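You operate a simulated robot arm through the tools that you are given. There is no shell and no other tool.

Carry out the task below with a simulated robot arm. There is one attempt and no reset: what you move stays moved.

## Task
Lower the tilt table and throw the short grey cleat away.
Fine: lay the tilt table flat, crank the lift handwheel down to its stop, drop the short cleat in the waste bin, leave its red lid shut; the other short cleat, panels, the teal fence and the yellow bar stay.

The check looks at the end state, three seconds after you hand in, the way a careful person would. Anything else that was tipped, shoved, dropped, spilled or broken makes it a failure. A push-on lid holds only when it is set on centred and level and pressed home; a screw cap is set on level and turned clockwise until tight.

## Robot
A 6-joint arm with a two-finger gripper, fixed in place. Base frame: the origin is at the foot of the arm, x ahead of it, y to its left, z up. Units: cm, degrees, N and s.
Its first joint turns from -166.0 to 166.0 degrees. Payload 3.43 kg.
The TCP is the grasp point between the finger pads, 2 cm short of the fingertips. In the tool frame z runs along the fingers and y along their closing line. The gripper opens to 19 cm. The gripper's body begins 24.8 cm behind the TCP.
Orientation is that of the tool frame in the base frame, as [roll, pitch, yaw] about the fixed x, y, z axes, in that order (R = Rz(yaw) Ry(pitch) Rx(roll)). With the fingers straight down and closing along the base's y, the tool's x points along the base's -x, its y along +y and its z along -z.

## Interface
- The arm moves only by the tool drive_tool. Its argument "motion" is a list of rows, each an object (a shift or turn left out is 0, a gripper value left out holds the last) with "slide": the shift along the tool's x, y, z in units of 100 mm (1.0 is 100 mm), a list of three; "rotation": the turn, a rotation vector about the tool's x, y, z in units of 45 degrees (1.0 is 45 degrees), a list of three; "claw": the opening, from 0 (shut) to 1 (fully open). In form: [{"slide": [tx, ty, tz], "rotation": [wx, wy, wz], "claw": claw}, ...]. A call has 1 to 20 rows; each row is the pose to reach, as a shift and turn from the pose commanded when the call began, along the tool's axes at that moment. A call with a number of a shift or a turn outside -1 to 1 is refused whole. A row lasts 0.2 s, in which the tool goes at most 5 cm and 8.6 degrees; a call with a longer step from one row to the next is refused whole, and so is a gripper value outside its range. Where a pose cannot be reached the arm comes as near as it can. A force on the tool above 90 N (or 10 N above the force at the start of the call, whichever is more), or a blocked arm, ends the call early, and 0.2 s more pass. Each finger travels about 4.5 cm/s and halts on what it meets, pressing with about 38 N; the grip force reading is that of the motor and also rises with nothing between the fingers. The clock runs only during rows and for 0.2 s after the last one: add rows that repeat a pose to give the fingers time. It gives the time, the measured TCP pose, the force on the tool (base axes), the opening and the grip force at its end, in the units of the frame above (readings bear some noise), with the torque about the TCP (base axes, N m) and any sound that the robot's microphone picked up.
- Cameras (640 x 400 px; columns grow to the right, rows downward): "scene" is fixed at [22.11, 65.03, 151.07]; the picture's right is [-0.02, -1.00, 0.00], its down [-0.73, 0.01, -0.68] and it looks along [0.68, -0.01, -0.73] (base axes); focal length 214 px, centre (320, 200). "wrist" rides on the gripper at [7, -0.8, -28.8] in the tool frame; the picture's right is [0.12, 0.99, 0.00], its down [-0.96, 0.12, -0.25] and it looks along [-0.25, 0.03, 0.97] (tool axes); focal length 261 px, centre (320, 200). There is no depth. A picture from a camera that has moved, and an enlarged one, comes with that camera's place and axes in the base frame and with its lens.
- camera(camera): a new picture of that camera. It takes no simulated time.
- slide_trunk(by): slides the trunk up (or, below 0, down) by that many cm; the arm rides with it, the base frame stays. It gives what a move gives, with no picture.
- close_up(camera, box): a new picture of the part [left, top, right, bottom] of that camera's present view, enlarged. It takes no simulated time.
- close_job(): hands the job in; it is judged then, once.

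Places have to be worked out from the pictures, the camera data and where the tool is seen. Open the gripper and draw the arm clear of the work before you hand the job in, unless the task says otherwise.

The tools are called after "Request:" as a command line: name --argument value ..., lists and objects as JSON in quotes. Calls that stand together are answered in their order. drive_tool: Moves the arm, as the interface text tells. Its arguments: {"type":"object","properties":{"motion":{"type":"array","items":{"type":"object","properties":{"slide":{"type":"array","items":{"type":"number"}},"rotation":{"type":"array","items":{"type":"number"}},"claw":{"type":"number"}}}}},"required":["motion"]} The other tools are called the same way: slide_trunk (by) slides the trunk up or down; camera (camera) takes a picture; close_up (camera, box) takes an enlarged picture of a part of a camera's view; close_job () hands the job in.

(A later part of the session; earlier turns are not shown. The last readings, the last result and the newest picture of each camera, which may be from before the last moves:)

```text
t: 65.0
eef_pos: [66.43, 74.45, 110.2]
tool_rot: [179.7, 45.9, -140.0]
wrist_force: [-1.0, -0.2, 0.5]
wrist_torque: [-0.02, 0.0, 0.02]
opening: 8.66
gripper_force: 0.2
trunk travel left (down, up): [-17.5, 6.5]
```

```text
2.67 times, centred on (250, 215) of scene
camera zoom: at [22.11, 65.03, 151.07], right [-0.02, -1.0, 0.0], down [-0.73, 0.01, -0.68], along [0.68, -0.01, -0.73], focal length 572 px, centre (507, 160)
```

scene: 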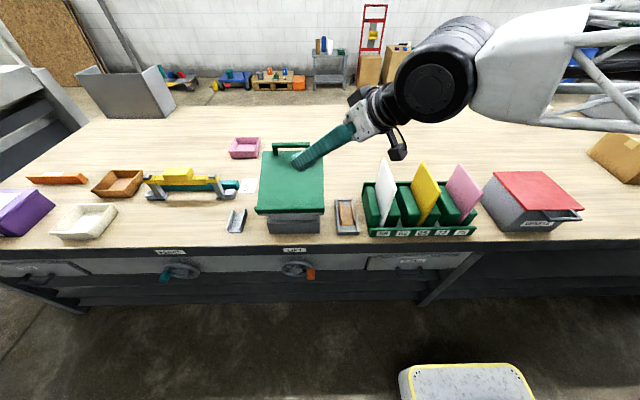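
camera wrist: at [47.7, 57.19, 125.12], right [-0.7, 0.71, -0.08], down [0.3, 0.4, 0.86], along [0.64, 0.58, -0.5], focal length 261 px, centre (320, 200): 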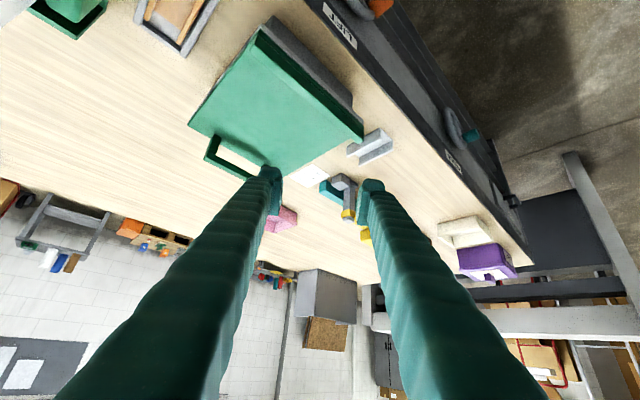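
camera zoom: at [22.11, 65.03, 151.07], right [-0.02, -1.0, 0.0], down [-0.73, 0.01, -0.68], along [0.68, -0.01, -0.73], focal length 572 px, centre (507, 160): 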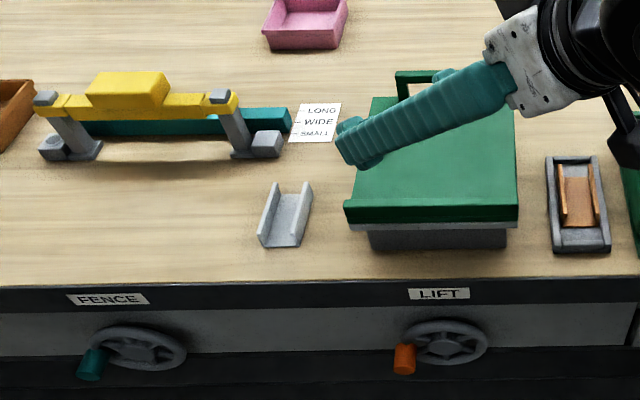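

Re-triangulating with flat labels puts the bench top at z≈80 and its edge at x≈64, so the cleat is centred near (75, 98), with walls running along x, about 6.6 × 9.5 cm. I'll advance toward it and test the reach.

Request:
drive_tool --motion '[{"slide": [-0.07, 0.19, 0.35]}, {"slide": [-0.15, 0.38, 0.71]}]'

Request:
drive_tool --motion '[{"slide": [-0.07, 0.19, 0.35]}, {"slide": [-0.15, 0.38, 0.71]}]'

Request:
camera --camera "wrist"

```text
t: 65.7
eef_pos: [68.9, 81.63, 106.63]
tool_rot: [179.7, 45.9, -140.0]
wrist_force: [-0.4, -0.4, 0.8]
wrist_torque: [0.07, 0.08, 0.06]
opening: 11.41
gripper_force: 0.1
trunk travel left (down, up): [-17.5, 6.5]
```

```text
t: 66.2
eef_pos: [71.02, 88.49, 102.8]
tool_rot: [179.7, 46.0, -139.9]
wrist_force: [0.3, -1.1, 1.0]
wrist_torque: [0.05, 0.06, 0.08]
opening: 11.41
gripper_force: 0.2
trunk travel left (down, up): [-17.5, 6.5]
```

```text
taken
camera wrist: at [52.28, 71.31, 117.66], right [-0.7, 0.71, -0.08], down [0.3, 0.4, 0.86], along [0.64, 0.58, -0.5], focal length 261 px, centre (320, 200)
```

wrist: 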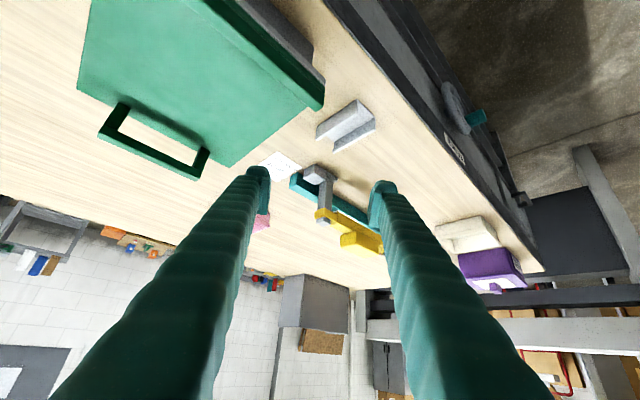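

Request:
close_up --camera "wrist" --box '[300, 85, 400, 160]'

```text
5.33 times, centred on (350, 122) of wrist
camera zoom: at [52.28, 71.31, 117.66], right [-0.7, 0.71, -0.08], down [0.3, 0.4, 0.86], along [0.64, 0.58, -0.5], focal length 1390 px, centre (160, 613)
```

zoom: 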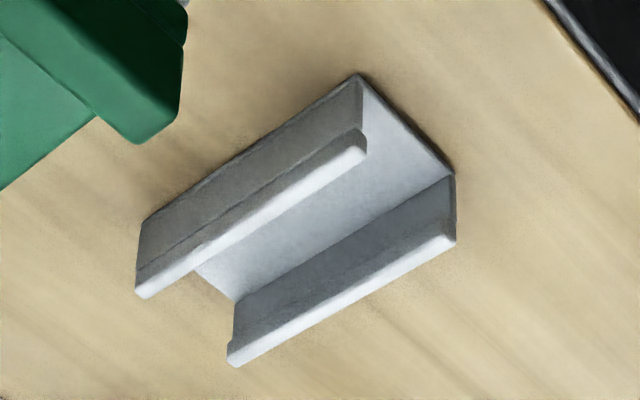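

The cleat spans x 71.2–81.3 and y 94.7–100.2, about 3 cm tall, aligned with x. I'll yaw the tool 10° more toward x and descend toward it.

Request:
drive_tool --motion '[{"slide": [0.03, 0.08, 0.22], "rotation": [0.05, 0, 0.05], "claw": 0.68}, {"slide": [0.06, 0.16, 0.45], "rotation": [0.1, 0, 0.1], "claw": 0.68}, {"slide": [0.1, 0.25, 0.67], "rotation": [0.157, 0, 0.157], "claw": 0.68}]'

Request:
camera --camera "wrist"

```text
t: 67.0
eef_pos: [72.81, 93.07, 96.9]
tool_rot: [179.5, 45.9, -150.2]
wrist_force: [0.5, 0.5, -0.4]
wrist_torque: [0.05, 0.06, 0.07]
opening: 12.91
gripper_force: 0.1
trunk travel left (down, up): [-17.5, 6.5]
```

```text
taken
camera wrist: at [51.38, 79.39, 111.94], right [-0.57, 0.82, -0.08], down [0.37, 0.34, 0.86], along [0.73, 0.46, -0.5], focal length 261 px, centre (320, 200)
```

wrist: 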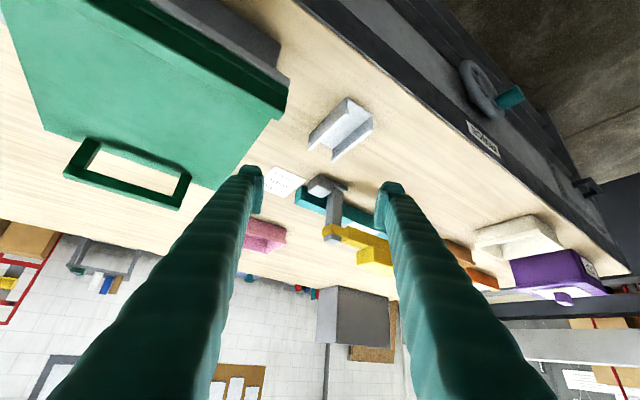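

Request:
drive_tool --motion '[{"slide": [0.14, 0.1, 0.28], "rotation": [0.04, 0, 0.04], "claw": 0.56}, {"slide": [0.28, 0.2, 0.57], "rotation": [0.08, 0, 0.08], "claw": 0.56}, {"slide": [0.41, 0.3, 0.85], "rotation": [0.126, 0, 0.126], "claw": 0.56}, {"slide": [0.41, 0.3, 0.85], "rotation": [0.126, 0, 0.126], "claw": 0.56}]'

Request:
camera --camera "wrist"

Request:
close_up --camera "scene" --box '[180, 140, 340, 260]'

```text
t: 68.0
eef_pos: [74.11, 97.09, 88.1]
tool_rot: [179.5, 45.7, -158.3]
wrist_force: [0.0, 0.3, -0.4]
wrist_torque: [0.01, -0.12, -0.03]
opening: 10.62
gripper_force: 0.0
trunk travel left (down, up): [-17.5, 6.5]
```

```text
taken
camera wrist: at [50.96, 86.67, 103.14], right [-0.45, 0.89, -0.08], down [0.42, 0.29, 0.86], along [0.79, 0.36, -0.5], focal length 261 px, centre (320, 200)
```

wrist: 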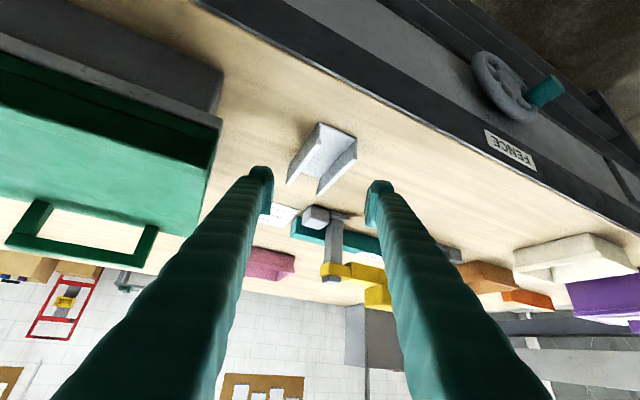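

```text
3.33 times, centred on (260, 200) of scene
camera zoom: at [22.11, 65.03, 151.07], right [-0.02, -1.0, 0.0], down [-0.73, 0.01, -0.68], along [0.68, -0.01, -0.73], focal length 715 px, centre (520, 200)
```

zoom: 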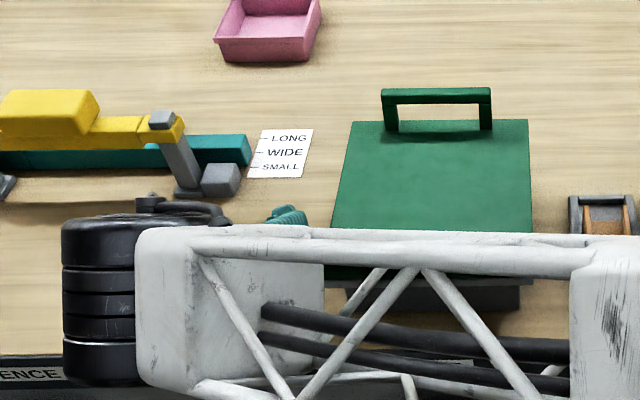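

Two views agree on the cleat's position, and the fingers straddle it. I'll lower about 4.6 cm straight down.

Request:
drive_tool --motion '[{"slide": [0.1, 0.01, 0.11], "claw": 0.56}, {"slide": [0.2, 0.01, 0.21], "claw": 0.56}, {"slide": [0.26, 0.01, 0.27], "claw": 0.56}, {"slide": [0.31, 0.01, 0.32], "claw": 0.56}]'

Request:
camera --camera "wrist"

```text
t: 69.0
eef_pos: [73.94, 97.46, 83.67]
tool_rot: [179.4, 45.7, -158.3]
wrist_force: [0.2, 0.2, -0.6]
wrist_torque: [0.01, 0.01, 0.03]
opening: 10.63
gripper_force: 0.0
trunk travel left (down, up): [-17.5, 6.5]
```

```text
taken
camera wrist: at [50.86, 86.85, 98.71], right [-0.45, 0.89, -0.08], down [0.42, 0.29, 0.86], along [0.79, 0.36, -0.5], focal length 261 px, centre (320, 200)
```

wrist: 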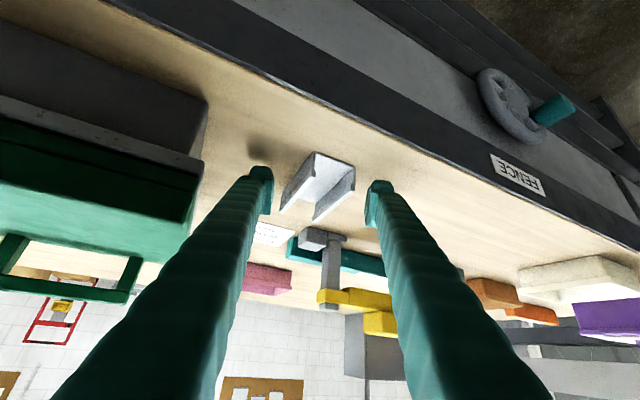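

The cleat lies between the fingers, so I'll close on it.

Request:
drive_tool --motion '[{"claw": 0.4}, {"claw": 0.3}, {"claw": 0.2}, {"claw": 0.2}, {"claw": 0.2}, {"claw": 0.2}, {"claw": 0.2}]'

Request:
camera --camera "wrist"

```text
t: 70.7
eef_pos: [73.99, 97.42, 83.7]
tool_rot: [179.4, 45.7, -158.4]
wrist_force: [-1.4, -0.1, 1.0]
wrist_torque: [-0.02, -0.02, 0.0]
opening: 5.37
gripper_force: 38.6
trunk travel left (down, up): [-17.5, 6.5]
```

```text
taken
camera wrist: at [50.87, 86.85, 98.73], right [-0.45, 0.89, -0.08], down [0.42, 0.29, 0.86], along [0.79, 0.36, -0.5], focal length 261 px, centre (320, 200)
```

wrist: 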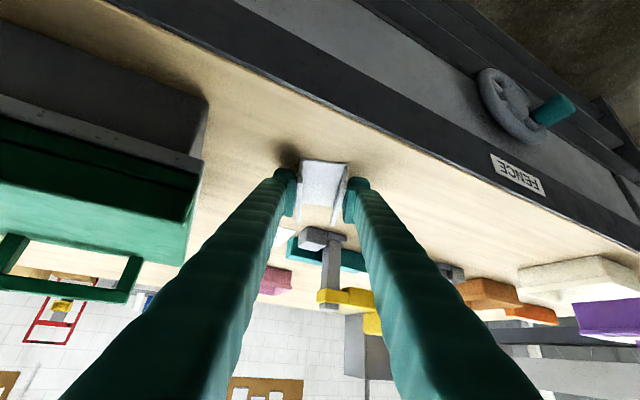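

Gripped at 5.4 cm and aligned. I'll lift it straight up.

Request:
drive_tool --motion '[{"slide": [-0.1, 0, -0.1]}, {"slide": [-0.3, 0, -0.3]}, {"slide": [-0.6, 0, -0.6]}, {"slide": [-0.9, 0, -0.9]}, {"slide": [-1.0, 0, -1.0]}]'

Request:
drive_tool --motion '[{"slide": [-0.2, -0.1, -0.3]}, {"slide": [-0.4, -0.2, -0.6]}, {"slide": [-0.6, -0.3, -0.9]}]'

Request:
camera --camera "wrist"

Request:
camera --camera "scene"

```text
t: 71.8
eef_pos: [73.77, 97.32, 98.07]
tool_rot: [179.4, 45.7, -158.4]
wrist_force: [0.4, -0.7, -0.1]
wrist_torque: [-0.01, 0.02, 0.0]
opening: 5.37
gripper_force: 38.4
trunk travel left (down, up): [-17.5, 6.5]
```

```text
t: 72.7
eef_pos: [72.75, 93.61, 108.77]
tool_rot: [179.4, 45.8, -158.3]
wrist_force: [0.2, 1.1, -1.5]
wrist_torque: [-0.02, -0.03, -0.03]
opening: 5.39
gripper_force: 37.6
trunk travel left (down, up): [-17.5, 6.5]
```

```text
taken
camera wrist: at [49.68, 83.17, 123.76], right [-0.45, 0.89, -0.08], down [0.42, 0.29, 0.86], along [0.79, 0.36, -0.5], focal length 261 px, centre (320, 200)
```

wrist: 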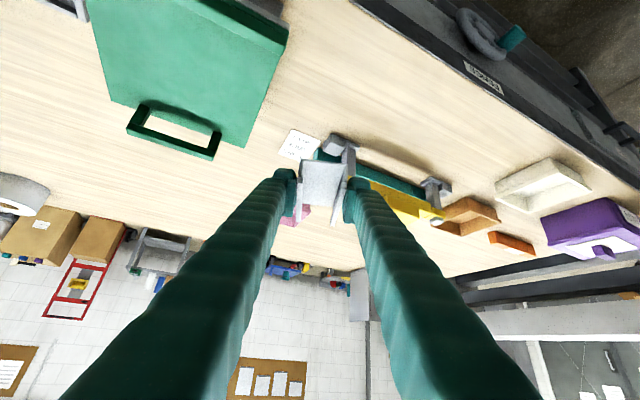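

```text
taken
```

scene: 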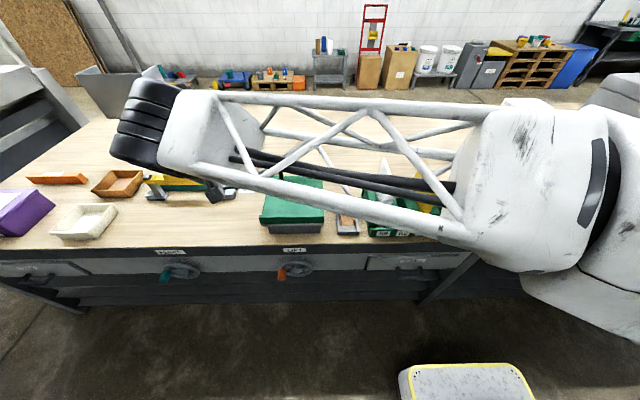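

The cleat is lifted cleanly. I'll retract toward the base, up and away, before swinging to the bin.

Request:
drive_tool --motion '[{"slide": [0.11, -0.2, -0.33]}, {"slide": [0.22, -0.4, -0.66]}, {"slide": [0.34, -0.6, -1.0]}]'

Request:
drive_tool --motion '[{"slide": [0.11, -0.2, -0.33]}, {"slide": [0.22, -0.4, -0.66]}, {"slide": [0.34, -0.6, -1.0]}]'

Request:
drive_tool --motion '[{"slide": [0.11, -0.2, -0.33]}, {"slide": [0.22, -0.4, -0.66]}, {"slide": [0.34, -0.6, -1.0]}]'

Request:
drive_tool --motion '[{"slide": [0.11, -0.2, -0.33]}, {"slide": [0.22, -0.4, -0.66]}, {"slide": [0.34, -0.6, -1.0]}]'

Request:
camera --camera "wrist"

Request:
close_up --camera "scene" --box '[190, 130, 350, 240]'

```text
t: 73.5
eef_pos: [66.08, 84.51, 112.66]
tool_rot: [179.6, 45.6, -158.2]
wrist_force: [0.2, 1.3, -1.2]
wrist_torque: [-0.01, -0.03, -0.1]
opening: 5.39
gripper_force: 37.7
trunk travel left (down, up): [-17.5, 6.5]
```

```text
t: 74.2
eef_pos: [59.75, 75.05, 117.18]
tool_rot: [179.4, 45.7, -158.3]
wrist_force: [0.8, 0.9, -1.7]
wrist_torque: [-0.1, -0.05, -0.09]
opening: 5.39
gripper_force: 38.0
trunk travel left (down, up): [-17.5, 6.5]
```

```text
t: 75.0
eef_pos: [53.18, 66.31, 121.7]
tool_rot: [179.4, 45.7, -158.2]
wrist_force: [-0.2, 0.9, -1.3]
wrist_torque: [-0.1, 0.01, -0.05]
opening: 5.4
gripper_force: 38.0
trunk travel left (down, up): [-17.5, 6.5]
```

```text
t: 75.8
eef_pos: [46.57, 56.88, 126.31]
tool_rot: [179.3, 45.7, -158.4]
wrist_force: [0.1, 0.2, -1.5]
wrist_torque: [-0.13, 0.03, -0.13]
opening: 5.35
gripper_force: 38.0
trunk travel left (down, up): [-17.5, 6.5]
```

```text
taken
camera wrist: at [23.51, 46.29, 141.4], right [-0.45, 0.89, -0.08], down [0.42, 0.29, 0.86], along [0.79, 0.36, -0.5], focal length 261 px, centre (320, 200)
```

wrist: 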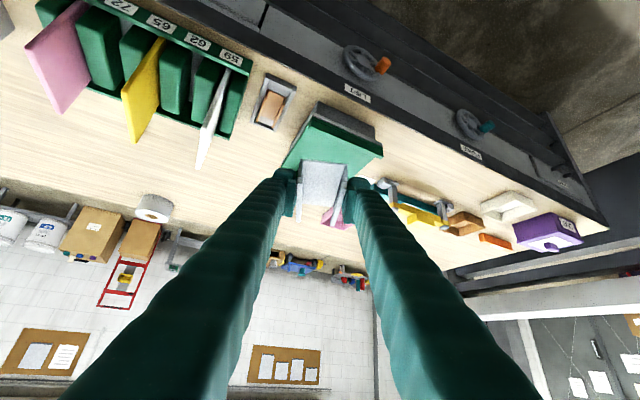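

```text
3.64 times, centred on (270, 185) of scene
camera zoom: at [22.11, 65.03, 151.07], right [-0.02, -1.0, 0.0], down [-0.73, 0.01, -0.68], along [0.68, -0.01, -0.73], focal length 780 px, centre (502, 254)
```

zoom: 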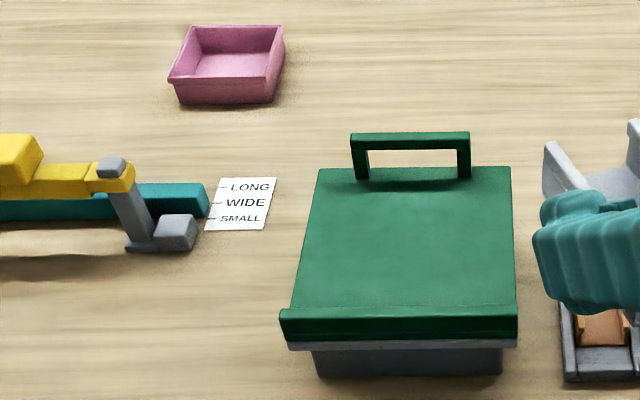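

The table sits flat and fully lowered, and the neighbours are untouched. Now I'll yaw the tool to face +x and swing right toward the bin.

Request:
drive_tool --motion '[{"slide": [0.1, -0.3, -0.11], "rotation": [0.115, 0, 0.112]}, {"slide": [0.21, -0.6, -0.22], "rotation": [0.23, 0, 0.224]}, {"slide": [0.32, -0.89, -0.33], "rotation": [0.346, 0, 0.336]}]'

Request:
drive_tool --motion '[{"slide": [0, -0.33, 0]}, {"slide": [0, -0.66, 0]}, {"slide": [0, -1.0, 0]}]'

Request:
drive_tool --motion '[{"slide": [0, -0.33, 0]}, {"slide": [0, -0.66, 0]}, {"slide": [0, -1.0, 0]}]'

Request:
drive_tool --motion '[{"slide": [0, -0.33, 0]}, {"slide": [0, -0.66, 0]}, {"slide": [0, -1.0, 0]}]'

Request:
drive_tool --motion '[{"slide": [0, -0.33, 0]}, {"slide": [0, -0.66, 0]}, {"slide": [0, -1.0, 0]}]'

Request:
camera --camera "wrist"

```text
t: 76.7
eef_pos: [45.58, 46.7, 126.52]
tool_rot: [179.3, 45.6, 179.8]
wrist_force: [0.6, 0.8, -1.4]
wrist_torque: [0.01, 0.01, -0.02]
opening: 5.37
gripper_force: 37.8
trunk travel left (down, up): [-17.5, 6.5]
```

```text
t: 77.5
eef_pos: [45.4, 36.83, 126.63]
tool_rot: [179.5, 45.5, -179.9]
wrist_force: [-0.4, 0.9, -1.3]
wrist_torque: [-0.15, 0.02, -0.11]
opening: 5.4
gripper_force: 37.7
trunk travel left (down, up): [-17.5, 6.5]
```

```text
t: 78.2
eef_pos: [45.79, 26.83, 126.22]
tool_rot: [179.5, 45.6, -179.9]
wrist_force: [0.6, 1.1, -0.8]
wrist_torque: [-0.09, 0.01, -0.1]
opening: 5.39
gripper_force: 38.2
trunk travel left (down, up): [-17.5, 6.5]
```

```text
t: 79.0
eef_pos: [45.91, 16.88, 126.54]
tool_rot: [179.4, 45.4, -179.9]
wrist_force: [0.4, -0.2, -1.2]
wrist_torque: [-0.04, 0.08, -0.1]
opening: 5.39
gripper_force: 38.6
trunk travel left (down, up): [-17.5, 6.5]
```

```text
t: 79.8
eef_pos: [45.82, 7.32, 126.35]
tool_rot: [179.5, 45.6, -179.3]
wrist_force: [2.1, -4.7, -0.3]
wrist_torque: [0.65, 0.39, 0.67]
opening: 5.38
gripper_force: 37.9
trunk travel left (down, up): [-17.5, 6.5]
```

```text
taken
camera wrist: at [20.49, 5.82, 141.46], right [-0.1, 0.99, -0.08], down [0.49, 0.12, 0.86], along [0.86, 0.05, -0.5], focal length 261 px, centre (320, 200)
```

wrist: 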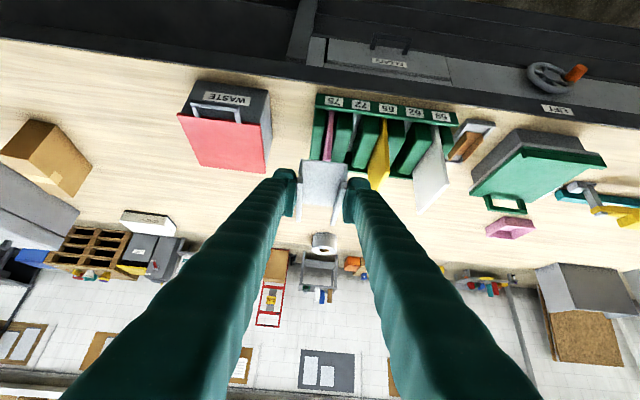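

Request:
close_up --camera "wrist" --box '[160, 60, 320, 190]'

Request:
close_up --camera "scene" --box '[470, 150, 600, 250]'

```text
3.08 times, centred on (240, 125) of wrist
camera zoom: at [20.49, 5.82, 141.46], right [-0.1, 0.99, -0.08], down [0.49, 0.12, 0.86], along [0.86, 0.05, -0.5], focal length 802 px, centre (566, 431)
```

zoom: 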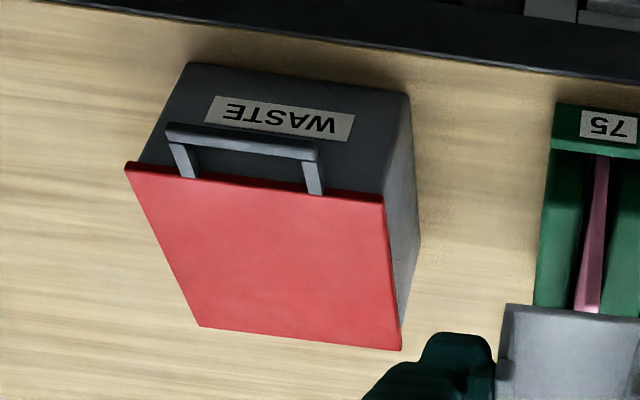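

```text
4.00 times, centred on (535, 200) of scene
camera zoom: at [22.11, 65.03, 151.07], right [-0.02, -1.0, 0.0], down [-0.73, 0.01, -0.68], along [0.68, -0.01, -0.73], focal length 858 px, centre (-540, 200)
```

zoom: 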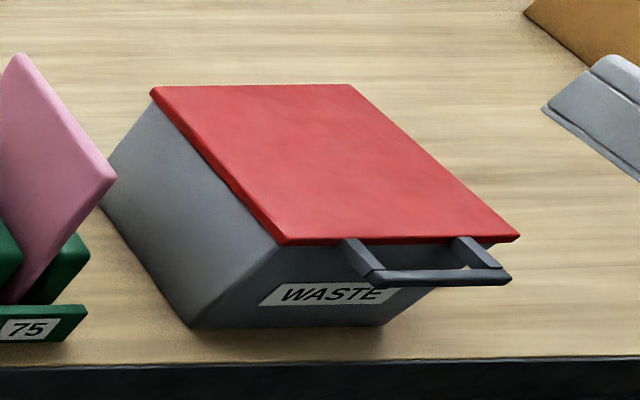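

The lid spans x 69–90.5, y −8 to −28, top z≈94. Its handle is a crossbar at (64.6, −18, 94) and the hinge is at the back. I need a free hand to open it, so I'll first set the cleat down on the empty bench to the right of the bin, around (70, −42).

Request:
drive_tool --motion '[{"slide": [0, -0.33, 0]}, {"slide": [0, -0.66, 0]}, {"slide": [0, -1.0, 0]}]'

Request:
drive_tool --motion '[{"slide": [0, -0.33, 0]}, {"slide": [0, -0.66, 0]}, {"slide": [0, -1.0, 0]}]'

Request:
drive_tool --motion '[{"slide": [0, -0.33, 0]}, {"slide": [0, -0.66, 0]}, {"slide": [0, -1.0, 0]}]'

Request:
drive_tool --motion '[{"slide": [0, -0.33, 0]}, {"slide": [0, -0.66, 0]}, {"slide": [0, -1.0, 0]}]'

Request:
drive_tool --motion '[{"slide": [0, -0.33, 0]}, {"slide": [0, -0.66, 0]}, {"slide": [0, -1.0, 0]}]'

Request:
camera --camera "wrist"

```text
t: 80.8
eef_pos: [44.02, 12.83, 126.06]
tool_rot: [179.4, 45.6, -156.9]
wrist_force: [-0.1, -0.2, -0.1]
wrist_torque: [-0.03, 0.0, 0.02]
opening: 5.37
gripper_force: 37.6
trunk travel left (down, up): [-17.5, 6.5]
stopped in row 3: the arm was blocked; the commanded pose is now the measured one
```

```text
t: 81.8
eef_pos: [47.46, 7.14, 126.03]
tool_rot: [179.5, 45.7, -152.4]
wrist_force: [-0.2, 0.0, -0.7]
wrist_torque: [-0.01, 0.03, -0.05]
opening: 5.39
gripper_force: 38.3
trunk travel left (down, up): [-17.5, 6.5]
stopped in row 3: the arm was blocked; the commanded pose is now the measured one
```

```text
t: 82.7
eef_pos: [50.75, 7.01, 126.53]
tool_rot: [-178.8, 46.2, -141.2]
wrist_force: [0.3, -0.3, -1.4]
wrist_torque: [0.03, 0.07, 0.11]
opening: 5.39
gripper_force: 38.4
trunk travel left (down, up): [-17.5, 6.5]
stopped in row 3: the arm was blocked; the commanded pose is now the measured one
```

```text
t: 83.5
eef_pos: [57.73, -1.58, 125.52]
tool_rot: [179.4, 45.7, -142.6]
wrist_force: [-1.2, 2.1, -0.4]
wrist_torque: [-0.56, -0.13, -0.54]
opening: 5.38
gripper_force: 37.9
trunk travel left (down, up): [-17.5, 6.5]
```

```text
t: 84.3
eef_pos: [62.92, -9.47, 126.78]
tool_rot: [-178.9, 46.2, -141.9]
wrist_force: [-0.4, 0.0, 0.0]
wrist_torque: [-0.18, -0.03, -0.17]
opening: 5.39
gripper_force: 38.1
trunk travel left (down, up): [-17.5, 6.5]
```

```text
taken
camera wrist: at [43.18, -25.53, 141.67], right [-0.67, 0.74, -0.1], down [0.31, 0.4, 0.86], along [0.68, 0.55, -0.49], focal length 261 px, centre (320, 200)
```

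wrist: 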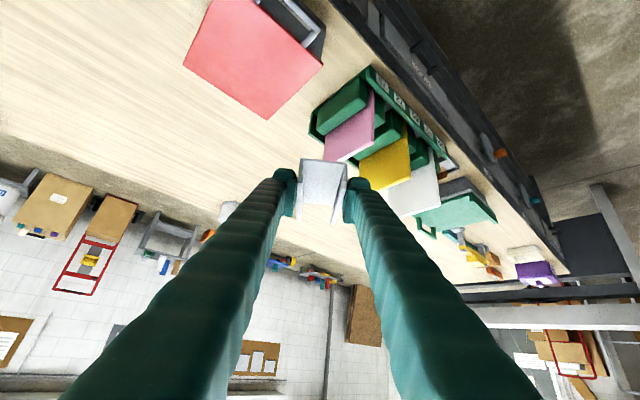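

The wrist was passing too close to the base axis. I'll rotate the tool back to face +x from this larger radius.

Request:
drive_tool --motion '[{"rotation": [0.12, 0, 0.117]}, {"rotation": [0.244, 0, 0.234]}, {"rotation": [0.366, 0, 0.351]}, {"rotation": [0.488, 0, 0.468]}, {"rotation": [0.61, 0, 0.585]}]'

```text
t: 85.5
eef_pos: [63.18, -9.4, 126.62]
tool_rot: [-179.2, 46.6, 179.9]
wrist_force: [1.0, -0.7, -0.9]
wrist_torque: [0.01, 0.06, -0.02]
opening: 5.4
gripper_force: 38.4
trunk travel left (down, up): [-17.5, 6.5]
```

Request:
drive_tool --motion '[{"slide": [-0.07, -0.33, 0.07]}, {"slide": [-0.14, -0.66, 0.14]}, {"slide": [-0.2, -1.0, 0.2]}]'

Request:
drive_tool --motion '[{"slide": [-0.07, -0.33, 0.07]}, {"slide": [-0.14, -0.66, 0.14]}, {"slide": [-0.2, -1.0, 0.2]}]'

Request:
camera --camera "wrist"

```text
t: 86.3
eef_pos: [65.82, -19.23, 126.96]
tool_rot: [-179.3, 46.6, 179.8]
wrist_force: [0.7, -0.2, 0.3]
wrist_torque: [-0.04, -0.02, -0.09]
opening: 5.38
gripper_force: 38.3
trunk travel left (down, up): [-17.5, 6.5]
```

```text
t: 87.1
eef_pos: [68.25, -29.43, 126.98]
tool_rot: [-179.2, 46.6, 179.9]
wrist_force: [-1.2, 0.6, -0.1]
wrist_torque: [-0.14, 0.03, -0.11]
opening: 5.36
gripper_force: 37.9
trunk travel left (down, up): [-17.5, 6.5]
```

```text
taken
camera wrist: at [42.57, -29.8, 141.63], right [-0.07, 0.99, -0.1], down [0.48, 0.12, 0.87], along [0.87, 0.01, -0.49], focal length 261 px, centre (320, 200)
```

wrist: 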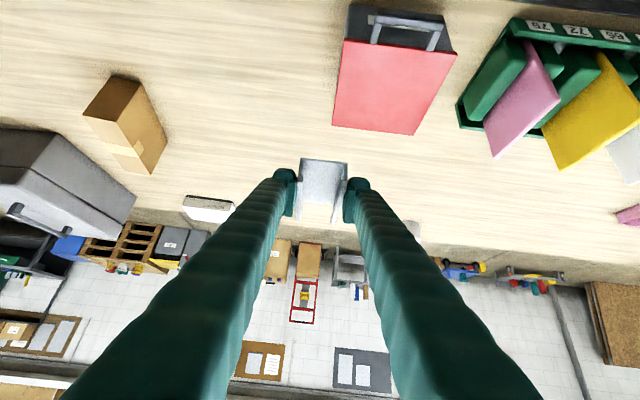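

Request:
drive_tool --motion '[{"slide": [0.0, -0.33, 0.0], "rotation": [0, 0.02, 0]}, {"slide": [0.0, -0.66, 0.0], "rotation": [0, 0.02, 0]}, {"slide": [0.0, -1.0, 0.0], "rotation": [0, 0.02, 0]}]'

Request:
drive_tool --motion '[{"slide": [0.29, -0.1, 0.27]}, {"slide": [0.58, -0.2, 0.54]}, {"slide": [0.87, -0.3, 0.82]}]'

Request:
drive_tool --motion '[{"slide": [0.29, 0, 0.27]}, {"slide": [0.58, 0, 0.54]}, {"slide": [0.87, 0, 0.82]}]'

Request:
camera --camera "wrist"

Request:
camera --camera "scene"

```text
t: 87.9
eef_pos: [68.34, -39.5, 127.21]
tool_rot: [-179.2, 45.7, 180.0]
wrist_force: [-0.7, 0.7, -0.5]
wrist_torque: [-0.06, 0.05, -0.1]
opening: 5.4
gripper_force: 38.4
trunk travel left (down, up): [-17.5, 6.5]
```

```text
t: 88.7
eef_pos: [68.04, -42.55, 115.05]
tool_rot: [-179.3, 45.7, 179.9]
wrist_force: [-0.6, -0.1, 1.0]
wrist_torque: [-0.08, 0.04, -0.09]
opening: 5.36
gripper_force: 37.9
trunk travel left (down, up): [-17.5, 6.5]
```

```text
t: 89.5
eef_pos: [67.62, -42.93, 103.11]
tool_rot: [-179.3, 45.7, 179.8]
wrist_force: [0.0, 0.2, -0.4]
wrist_torque: [-0.05, 0.04, -0.1]
opening: 5.39
gripper_force: 37.8
trunk travel left (down, up): [-17.5, 6.5]
```

```text
taken
camera wrist: at [42.35, -43.33, 118.15], right [-0.07, 0.99, -0.1], down [0.5, 0.12, 0.86], along [0.86, 0.01, -0.5], focal length 261 px, centre (320, 200)
```

wrist: 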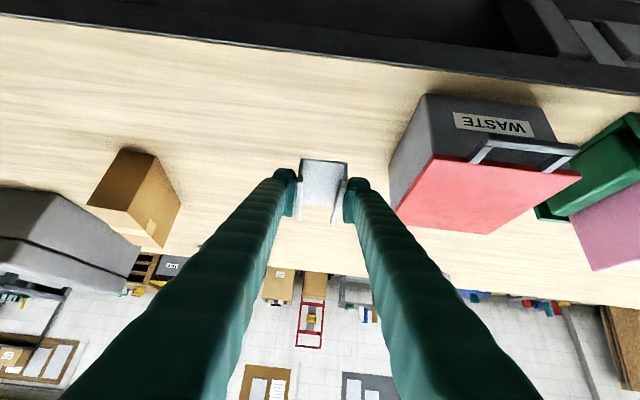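

```text
taken
```

scene: 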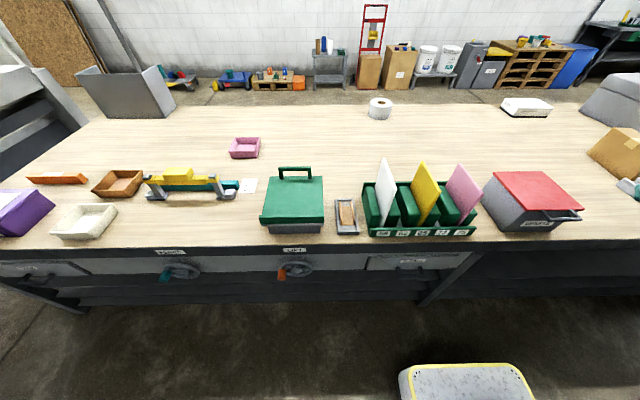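

Clear bench below. I'll shift 6 cm inward from the edge and lower to just above the bench.

Request:
drive_tool --motion '[{"slide": [-0.01, 0, 0.44]}, {"slide": [-0.02, 0, 0.88]}]'

Request:
drive_tool --motion '[{"slide": [0.29, 0, 0.28]}, {"slide": [0.58, 0, 0.56]}, {"slide": [0.86, 0, 0.84]}]'

Request:
drive_tool --motion '[{"slide": [0.03, 0, 0.03]}, {"slide": [0.06, 0, 0.06]}, {"slide": [0.09, 0, 0.09]}]'

Request:
camera --camera "wrist"

```text
t: 90.1
eef_pos: [74.07, -42.8, 97.02]
tool_rot: [-179.2, 45.7, 179.9]
wrist_force: [-0.6, 0.4, -0.2]
wrist_torque: [-0.08, 0.05, -0.07]
opening: 5.37
gripper_force: 38.1
trunk travel left (down, up): [-17.5, 6.5]
```

```text
t: 90.9
eef_pos: [74.47, -42.46, 85.38]
tool_rot: [-179.0, 45.7, 180.0]
wrist_force: [-1.6, -0.5, -0.5]
wrist_torque: [-0.09, 0.09, -0.08]
opening: 5.38
gripper_force: 37.9
trunk travel left (down, up): [-17.5, 6.5]
```

```text
t: 91.7
eef_pos: [74.33, -42.72, 83.84]
tool_rot: [-179.2, 45.8, 179.9]
wrist_force: [0.0, -0.6, 5.4]
wrist_torque: [0.2, -0.45, 0.05]
opening: 5.37
gripper_force: 37.9
trunk travel left (down, up): [-17.5, 6.5]
```

```text
taken
camera wrist: at [49.0, -43.24, 99.0], right [-0.07, 0.99, -0.09], down [0.5, 0.12, 0.86], along [0.87, 0.01, -0.5], focal length 261 px, centre (320, 200)
```

wrist: 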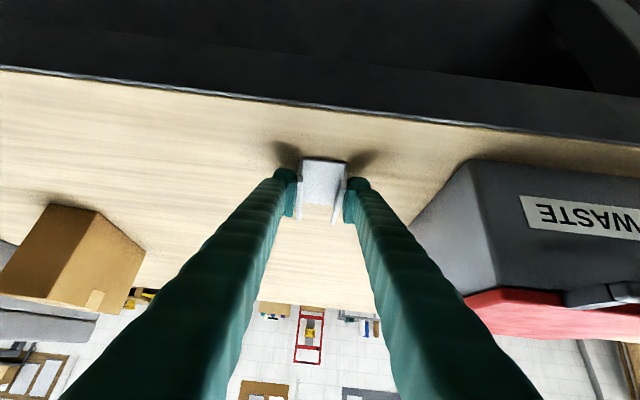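

Contact with the bench (5 N). I'll release the cleat gently and rise away.

Request:
drive_tool --motion '[{"claw": 0.34}, {"claw": 0.4}, {"claw": 0.45}, {"claw": 0.5}]'

Request:
drive_tool --motion '[{"slide": [-0.2, 0, -0.2]}, {"slide": [-0.5, 0, -0.5]}, {"slide": [-0.8, 0, -0.8]}, {"slide": [-1.0, 0, -1.0]}]'

Request:
camera --camera "wrist"

```text
t: 92.7
eef_pos: [74.31, -42.88, 83.79]
tool_rot: [-179.2, 45.6, 179.9]
wrist_force: [-0.4, -0.2, -0.4]
wrist_torque: [-0.01, 0.0, -0.01]
opening: 9.5
gripper_force: 0.0
trunk travel left (down, up): [-17.5, 6.5]
```

```text
t: 93.7
eef_pos: [74.23, -42.67, 98.12]
tool_rot: [-179.3, 45.5, 179.7]
wrist_force: [-0.3, -0.5, -0.9]
wrist_torque: [0.02, 0.0, 0.01]
opening: 9.47
gripper_force: 0.2
trunk travel left (down, up): [-17.5, 6.5]
```

```text
taken
camera wrist: at [48.8, -43.11, 113.23], right [-0.07, 0.99, -0.09], down [0.5, 0.12, 0.86], along [0.86, 0.02, -0.5], focal length 261 px, centre (320, 200)
```

wrist: 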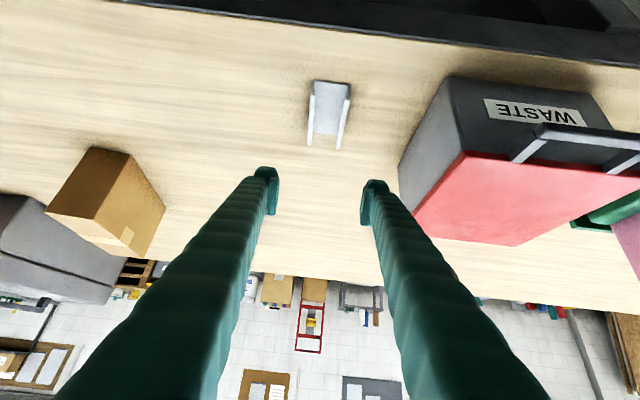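

The cleat stands on the bench; I can re-grip it later at TCP (74.3, −42.8, 83.8). Now a closer look at the bin's handle.

Request:
close_up --camera "wrist" --box '[390, 60, 640, 250]'

```text
2.11 times, centred on (515, 155) of wrist
camera zoom: at [48.8, -43.11, 113.23], right [-0.07, 0.99, -0.09], down [0.5, 0.12, 0.86], along [0.86, 0.02, -0.5], focal length 549 px, centre (-90, 295)
```

zoom: 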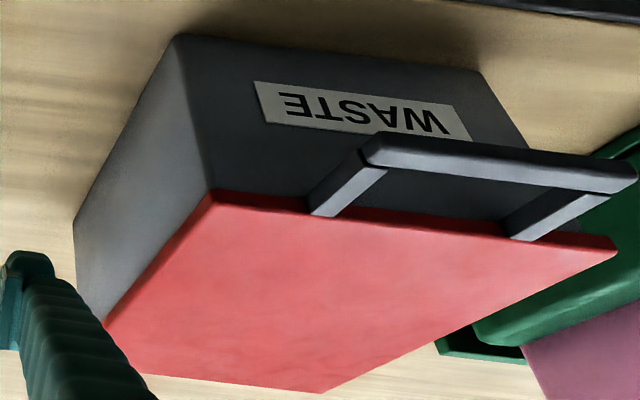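

Now I'll close the fingers and move around to the front of the bin, below and ahead of the handle bar. First, back off in −x.

Request:
drive_tool --motion '[{"slide": [0.21, 0, -0.215], "claw": 0}, {"slide": [0.42, 0, -0.43], "claw": 0}, {"slide": [0.63, 0, -0.645], "claw": 0}]'

Request:
drive_tool --motion '[{"slide": [0.21, 0.1, -0.215], "claw": 0}, {"slide": [0.42, 0.2, -0.43], "claw": 0}, {"slide": [0.63, 0.3, -0.645], "claw": 0}]'

Request:
drive_tool --motion '[{"slide": [0.11, 0.33, 0.1], "claw": 0}, {"slide": [0.22, 0.66, 0.2], "claw": 0}, {"slide": [0.33, 1.0, 0.3], "claw": 0}]'

Request:
drive_tool --motion '[{"slide": [0.11, 0.33, 0.1], "claw": 0}, {"slide": [0.22, 0.66, 0.2], "claw": 0}, {"slide": [0.33, 1.0, 0.3], "claw": 0}]'

Request:
camera --camera "wrist"

Request:
close_up --camera "scene" --box '[440, 140, 640, 280]'

```text
t: 94.5
eef_pos: [65.13, -42.32, 98.07]
tool_rot: [-179.3, 45.5, 179.9]
wrist_force: [1.0, -0.8, -0.1]
wrist_torque: [-0.03, -0.01, 0.02]
opening: 2.4
gripper_force: 0.1
trunk travel left (down, up): [-17.5, 6.5]
```

```text
t: 95.3
eef_pos: [56.13, -39.61, 97.89]
tool_rot: [-179.3, 45.5, 179.8]
wrist_force: [-0.4, -0.3, -0.2]
wrist_torque: [0.07, 0.0, 0.04]
opening: 0.03
gripper_force: 34.5
trunk travel left (down, up): [-17.5, 6.5]
```

```text
t: 96.1
eef_pos: [56.2, -29.71, 93.22]
tool_rot: [-179.2, 45.7, 179.9]
wrist_force: [0.0, 0.5, -0.1]
wrist_torque: [0.05, -0.01, 0.08]
opening: 0.01
gripper_force: 34.1
trunk travel left (down, up): [-17.5, 6.5]
```

```text
t: 96.9
eef_pos: [56.43, -19.96, 87.88]
tool_rot: [179.1, 44.1, 178.9]
wrist_force: [0.6, 0.6, -0.3]
wrist_torque: [0.03, 0.01, 0.0]
opening: 0.02
gripper_force: 34.2
out of reach, approached as far as the arm can: row 3
trunk travel left (down, up): [-17.5, 6.5]
```

```text
taken
camera wrist: at [31.56, -20.74, 103.63], right [-0.08, 0.99, -0.07], down [0.52, 0.1, 0.85], along [0.85, 0.03, -0.52], focal length 261 px, centre (320, 200)
```

wrist: 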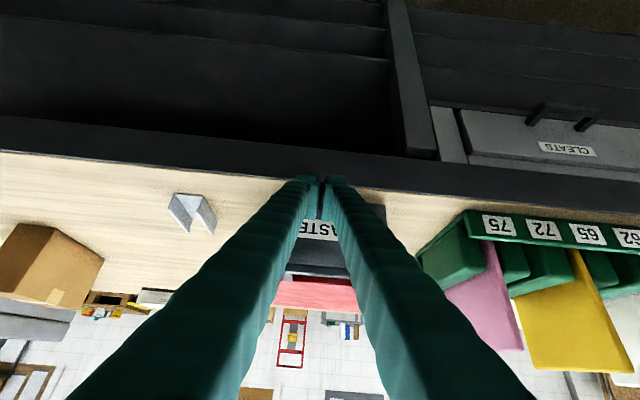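

```text
2.86 times, centred on (540, 210) of scene
camera zoom: at [22.11, 65.03, 151.07], right [-0.02, -1.0, 0.0], down [-0.73, 0.01, -0.68], along [0.68, -0.01, -0.73], focal length 613 px, centre (-309, 171)
```

zoom: 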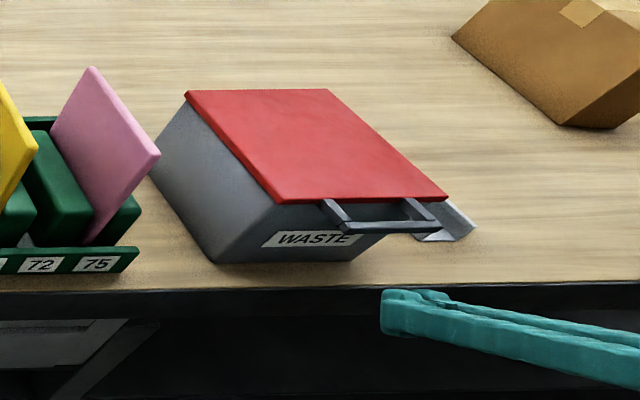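

The fingertips are in front of and below the bar. I'll move forward under it, then lift slowly.

Request:
drive_tool --motion '[{"slide": [-0.13, 0.05, 0.13]}, {"slide": [-0.26, 0.1, 0.26]}, {"slide": [-0.384, 0.16, 0.394]}]'

Request:
drive_tool --motion '[{"slide": [-0.07, 0, -0.07]}, {"slide": [-0.14, 0, -0.14]}, {"slide": [-0.2, 0, -0.2]}]'

Request:
close_up --camera "scene" --box '[470, 150, 600, 250]'

Request:
camera --camera "wrist"

```text
t: 97.7
eef_pos: [62.01, -18.65, 89.67]
tool_rot: [-179.1, 45.9, 179.9]
wrist_force: [-0.1, -0.5, -0.6]
wrist_torque: [-0.03, -0.03, 0.0]
opening: 0.02
gripper_force: 34.2
trunk travel left (down, up): [-17.5, 6.5]
```

```text
t: 98.5
eef_pos: [62.19, -18.72, 92.37]
tool_rot: [-179.2, 45.5, 179.9]
wrist_force: [-1.1, 0.8, -0.6]
wrist_torque: [0.07, 0.02, 0.03]
opening: 0.0
gripper_force: 34.2
trunk travel left (down, up): [-17.5, 6.5]
```

```text
4.00 times, centred on (535, 200) of scene
camera zoom: at [22.11, 65.03, 151.07], right [-0.02, -1.0, 0.0], down [-0.73, 0.01, -0.68], along [0.68, -0.01, -0.73], focal length 858 px, centre (-540, 200)
```

zoom: 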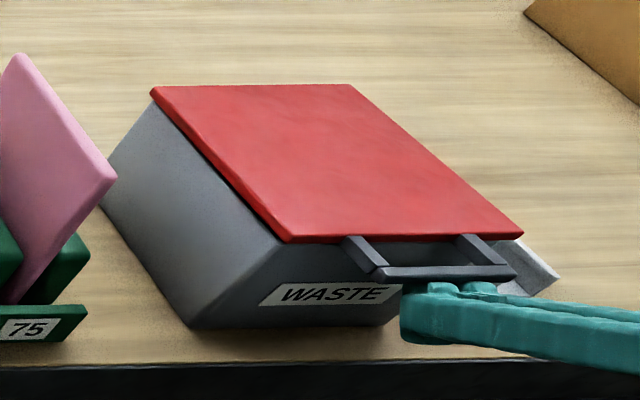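

```text
taken
camera wrist: at [36.78, -19.09, 107.43], right [-0.07, 0.99, -0.09], down [0.5, 0.12, 0.86], along [0.86, 0.01, -0.5], focal length 261 px, centre (320, 200)
```

wrist: 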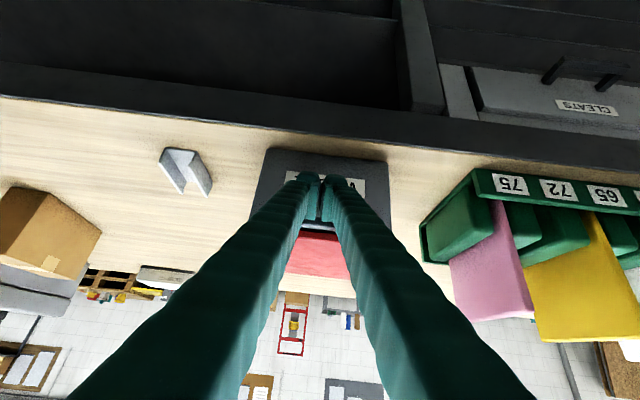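

The bar is already lifting the lid slightly. I'll follow the opening arc about the rear hinge.

Request:
drive_tool --motion '[{"slide": [-0.14, 0, -0.11]}, {"slide": [-0.286, 0, -0.223]}, {"slide": [-0.38, 0, -0.285]}, {"slide": [-0.478, 0, -0.34]}, {"slide": [-0.58, 0, -0.395]}, {"slide": [-0.677, 0, -0.444]}, {"slide": [-0.78, 0, -0.485]}, {"slide": [-0.886, 0, -0.524]}]'

Request:
close_up --camera "scene" --box '[440, 110, 640, 260]'

```text
t: 100.3
eef_pos: [64.58, -18.37, 102.34]
tool_rot: [-179.2, 45.6, 179.9]
wrist_force: [-1.2, -1.1, -1.5]
wrist_torque: [-0.01, -0.03, 0.02]
opening: 0.02
gripper_force: 34.2
trunk travel left (down, up): [-17.5, 6.5]
```

```text
2.67 times, centred on (540, 185) of scene
camera zoom: at [22.11, 65.03, 151.07], right [-0.02, -1.0, 0.0], down [-0.73, 0.01, -0.68], along [0.68, -0.01, -0.73], focal length 572 px, centre (-267, 240)
```

zoom: 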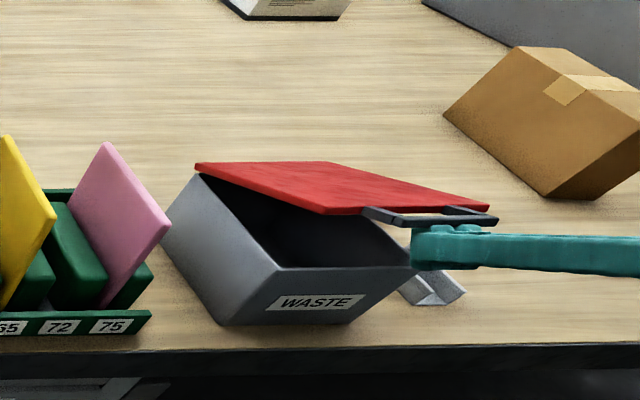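

Opening well with little force. I'll continue along the arc to about 45°.

Request:
drive_tool --motion '[{"slide": [-0.11, 0, -0.035]}, {"slide": [-0.217, 0, -0.064]}, {"slide": [-0.327, 0, -0.09]}, {"slide": [-0.437, 0, -0.11]}, {"slide": [-0.55, 0, -0.125]}, {"slide": [-0.662, 0, -0.137]}, {"slide": [-0.77, 0, -0.142]}, {"slide": [-0.886, 0, -0.143]}]'

Request:
close_up --camera "scene" --box '[440, 110, 640, 260]'

```text
t: 102.1
eef_pos: [69.76, -18.36, 109.8]
tool_rot: [-179.2, 45.6, 180.0]
wrist_force: [-0.6, -0.6, -1.8]
wrist_torque: [-0.08, 0.07, -0.05]
opening: 0.02
gripper_force: 34.7
trunk travel left (down, up): [-17.5, 6.5]
```

```text
2.67 times, centred on (540, 185) of scene
camera zoom: at [22.11, 65.03, 151.07], right [-0.02, -1.0, 0.0], down [-0.73, 0.01, -0.68], along [0.68, -0.01, -0.73], focal length 572 px, centre (-267, 240)
```

zoom: 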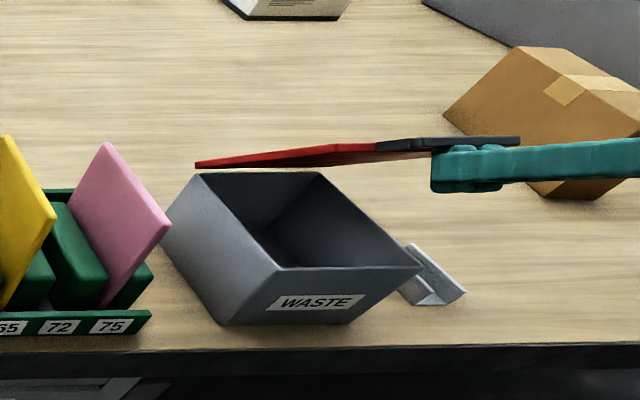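

Request:
drive_tool --motion '[{"slide": [-0.11, 0, 0.005]}, {"slide": [-0.223, 0, 0.011]}, {"slide": [-0.334, 0, 0.028]}, {"slide": [-0.445, 0, 0.046]}, {"slide": [-0.556, 0, 0.07]}, {"slide": [-0.667, 0, 0.096]}, {"slide": [-0.774, 0, 0.13]}, {"slide": [-0.88, 0, 0.166]}]'

Request:
close_up --camera "scene" --box '[440, 90, 640, 260]'

```text
t: 103.9
eef_pos: [76.78, -18.45, 114.86]
tool_rot: [-179.1, 45.7, 179.9]
wrist_force: [-0.1, 0.4, 0.4]
wrist_torque: [-0.01, -0.01, -0.04]
opening: 0.0
gripper_force: 34.4
trunk travel left (down, up): [-17.5, 6.5]
```

```text
2.35 times, centred on (540, 175) of scene
camera zoom: at [22.11, 65.03, 151.07], right [-0.02, -1.0, 0.0], down [-0.73, 0.01, -0.68], along [0.68, -0.01, -0.73], focal length 505 px, centre (-198, 259)
```

zoom: 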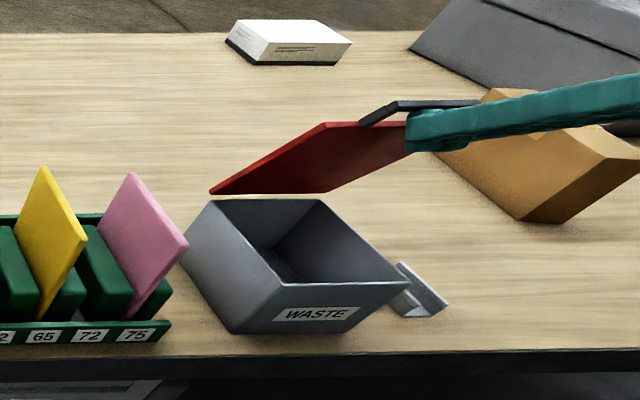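

Request:
drive_tool --motion '[{"slide": [-0.1, 0, 0.045]}, {"slide": [-0.207, 0, 0.092]}, {"slide": [-0.3, 0, 0.144]}, {"slide": [-0.4, 0, 0.196]}, {"slide": [-0.5, 0, 0.258]}, {"slide": [-0.59, 0, 0.319]}, {"slide": [-0.66, 0, 0.374]}, {"slide": [-0.733, 0, 0.43]}]'

Request:
close_up --camera "scene" --box '[440, 90, 640, 260]'

Request:
camera --camera "wrist"

```text
t: 105.7
eef_pos: [85.06, -18.63, 117.0]
tool_rot: [-179.3, 45.6, 179.9]
wrist_force: [-0.4, 0.4, -0.2]
wrist_torque: [0.01, -0.16, -0.02]
opening: 0.01
gripper_force: 34.1
trunk travel left (down, up): [-17.5, 6.5]
```

```text
2.35 times, centred on (540, 175) of scene
camera zoom: at [22.11, 65.03, 151.07], right [-0.02, -1.0, 0.0], down [-0.73, 0.01, -0.68], along [0.68, -0.01, -0.73], focal length 505 px, centre (-198, 259)
```

zoom: 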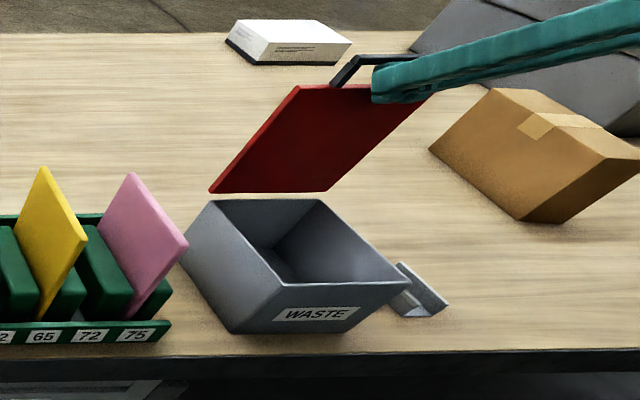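

```text
taken
camera wrist: at [59.78, -19.09, 132.15], right [-0.07, 0.99, -0.09], down [0.5, 0.12, 0.86], along [0.86, 0.01, -0.5], focal length 261 px, centre (320, 200)
```

wrist: 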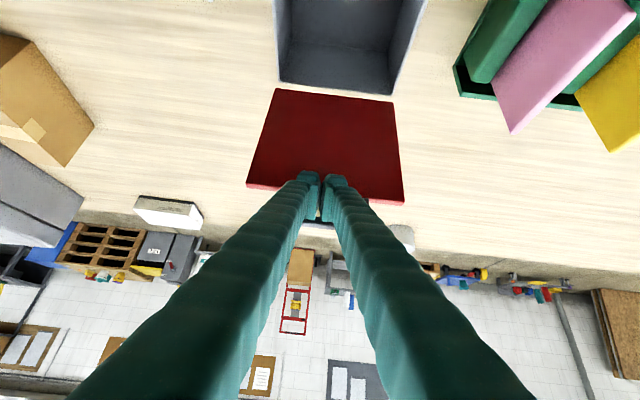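

The lid is near 80°. I'll continue past vertical, watching the force for its stop.

Request:
drive_tool --motion '[{"slide": [-0.1, 0, 0.09]}, {"slide": [-0.2, 0, 0.183]}, {"slide": [-0.275, 0, 0.266]}, {"slide": [-0.35, 0, 0.35]}, {"slide": [-0.42, 0, 0.44]}, {"slide": [-0.485, 0, 0.533]}]'

Request:
close_up --camera "scene" --box '[440, 90, 640, 260]'

```text
t: 107.1
eef_pos: [92.02, -18.83, 116.52]
tool_rot: [-179.3, 45.2, 179.8]
wrist_force: [-63.8, 2.5, -21.7]
wrist_torque: [0.17, 0.87, 0.08]
opening: 0.6
gripper_force: 34.2
trunk travel left (down, up): [-17.5, 6.5]
```

```text
2.35 times, centred on (540, 175) of scene
camera zoom: at [22.11, 65.03, 151.07], right [-0.02, -1.0, 0.0], down [-0.73, 0.01, -0.68], along [0.68, -0.01, -0.73], focal length 505 px, centre (-198, 259)
```

zoom: 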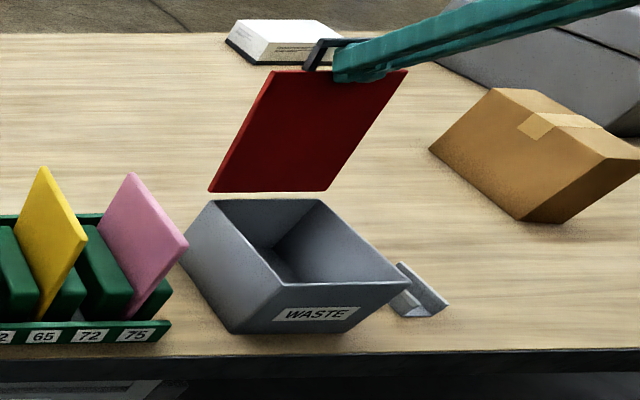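

The lid hit its stop (64 N), just past vertical, and the bin hasn't shifted. I'll ease back and see whether the lid stays open.

Request:
drive_tool --motion '[{"slide": [0.05, 0, -0.05]}, {"slide": [0.1, 0, -0.1]}, {"slide": [0.15, 0, -0.15]}, {"slide": [0.2, 0, -0.2]}]'

Request:
close_up --camera "scene" --box '[440, 90, 640, 260]'

```text
t: 108.1
eef_pos: [89.67, -18.72, 116.77]
tool_rot: [-179.2, 45.6, 179.7]
wrist_force: [-1.1, -11.1, -25.5]
wrist_torque: [0.34, 0.37, -0.21]
opening: 0.61
gripper_force: 34.0
trunk travel left (down, up): [-17.5, 6.5]
```

```text
2.35 times, centred on (540, 175) of scene
camera zoom: at [22.11, 65.03, 151.07], right [-0.02, -1.0, 0.0], down [-0.73, 0.01, -0.68], along [0.68, -0.01, -0.73], focal length 505 px, centre (-198, 259)
```

zoom: 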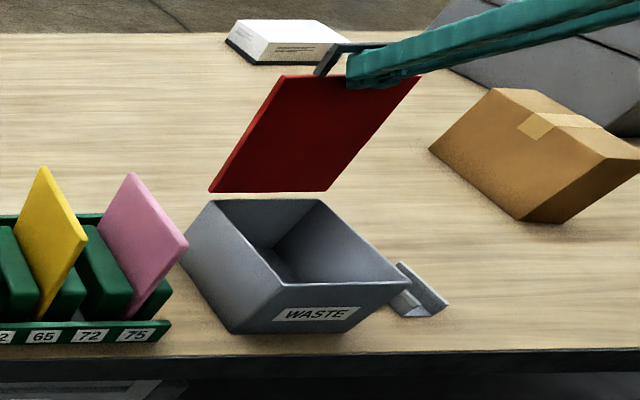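

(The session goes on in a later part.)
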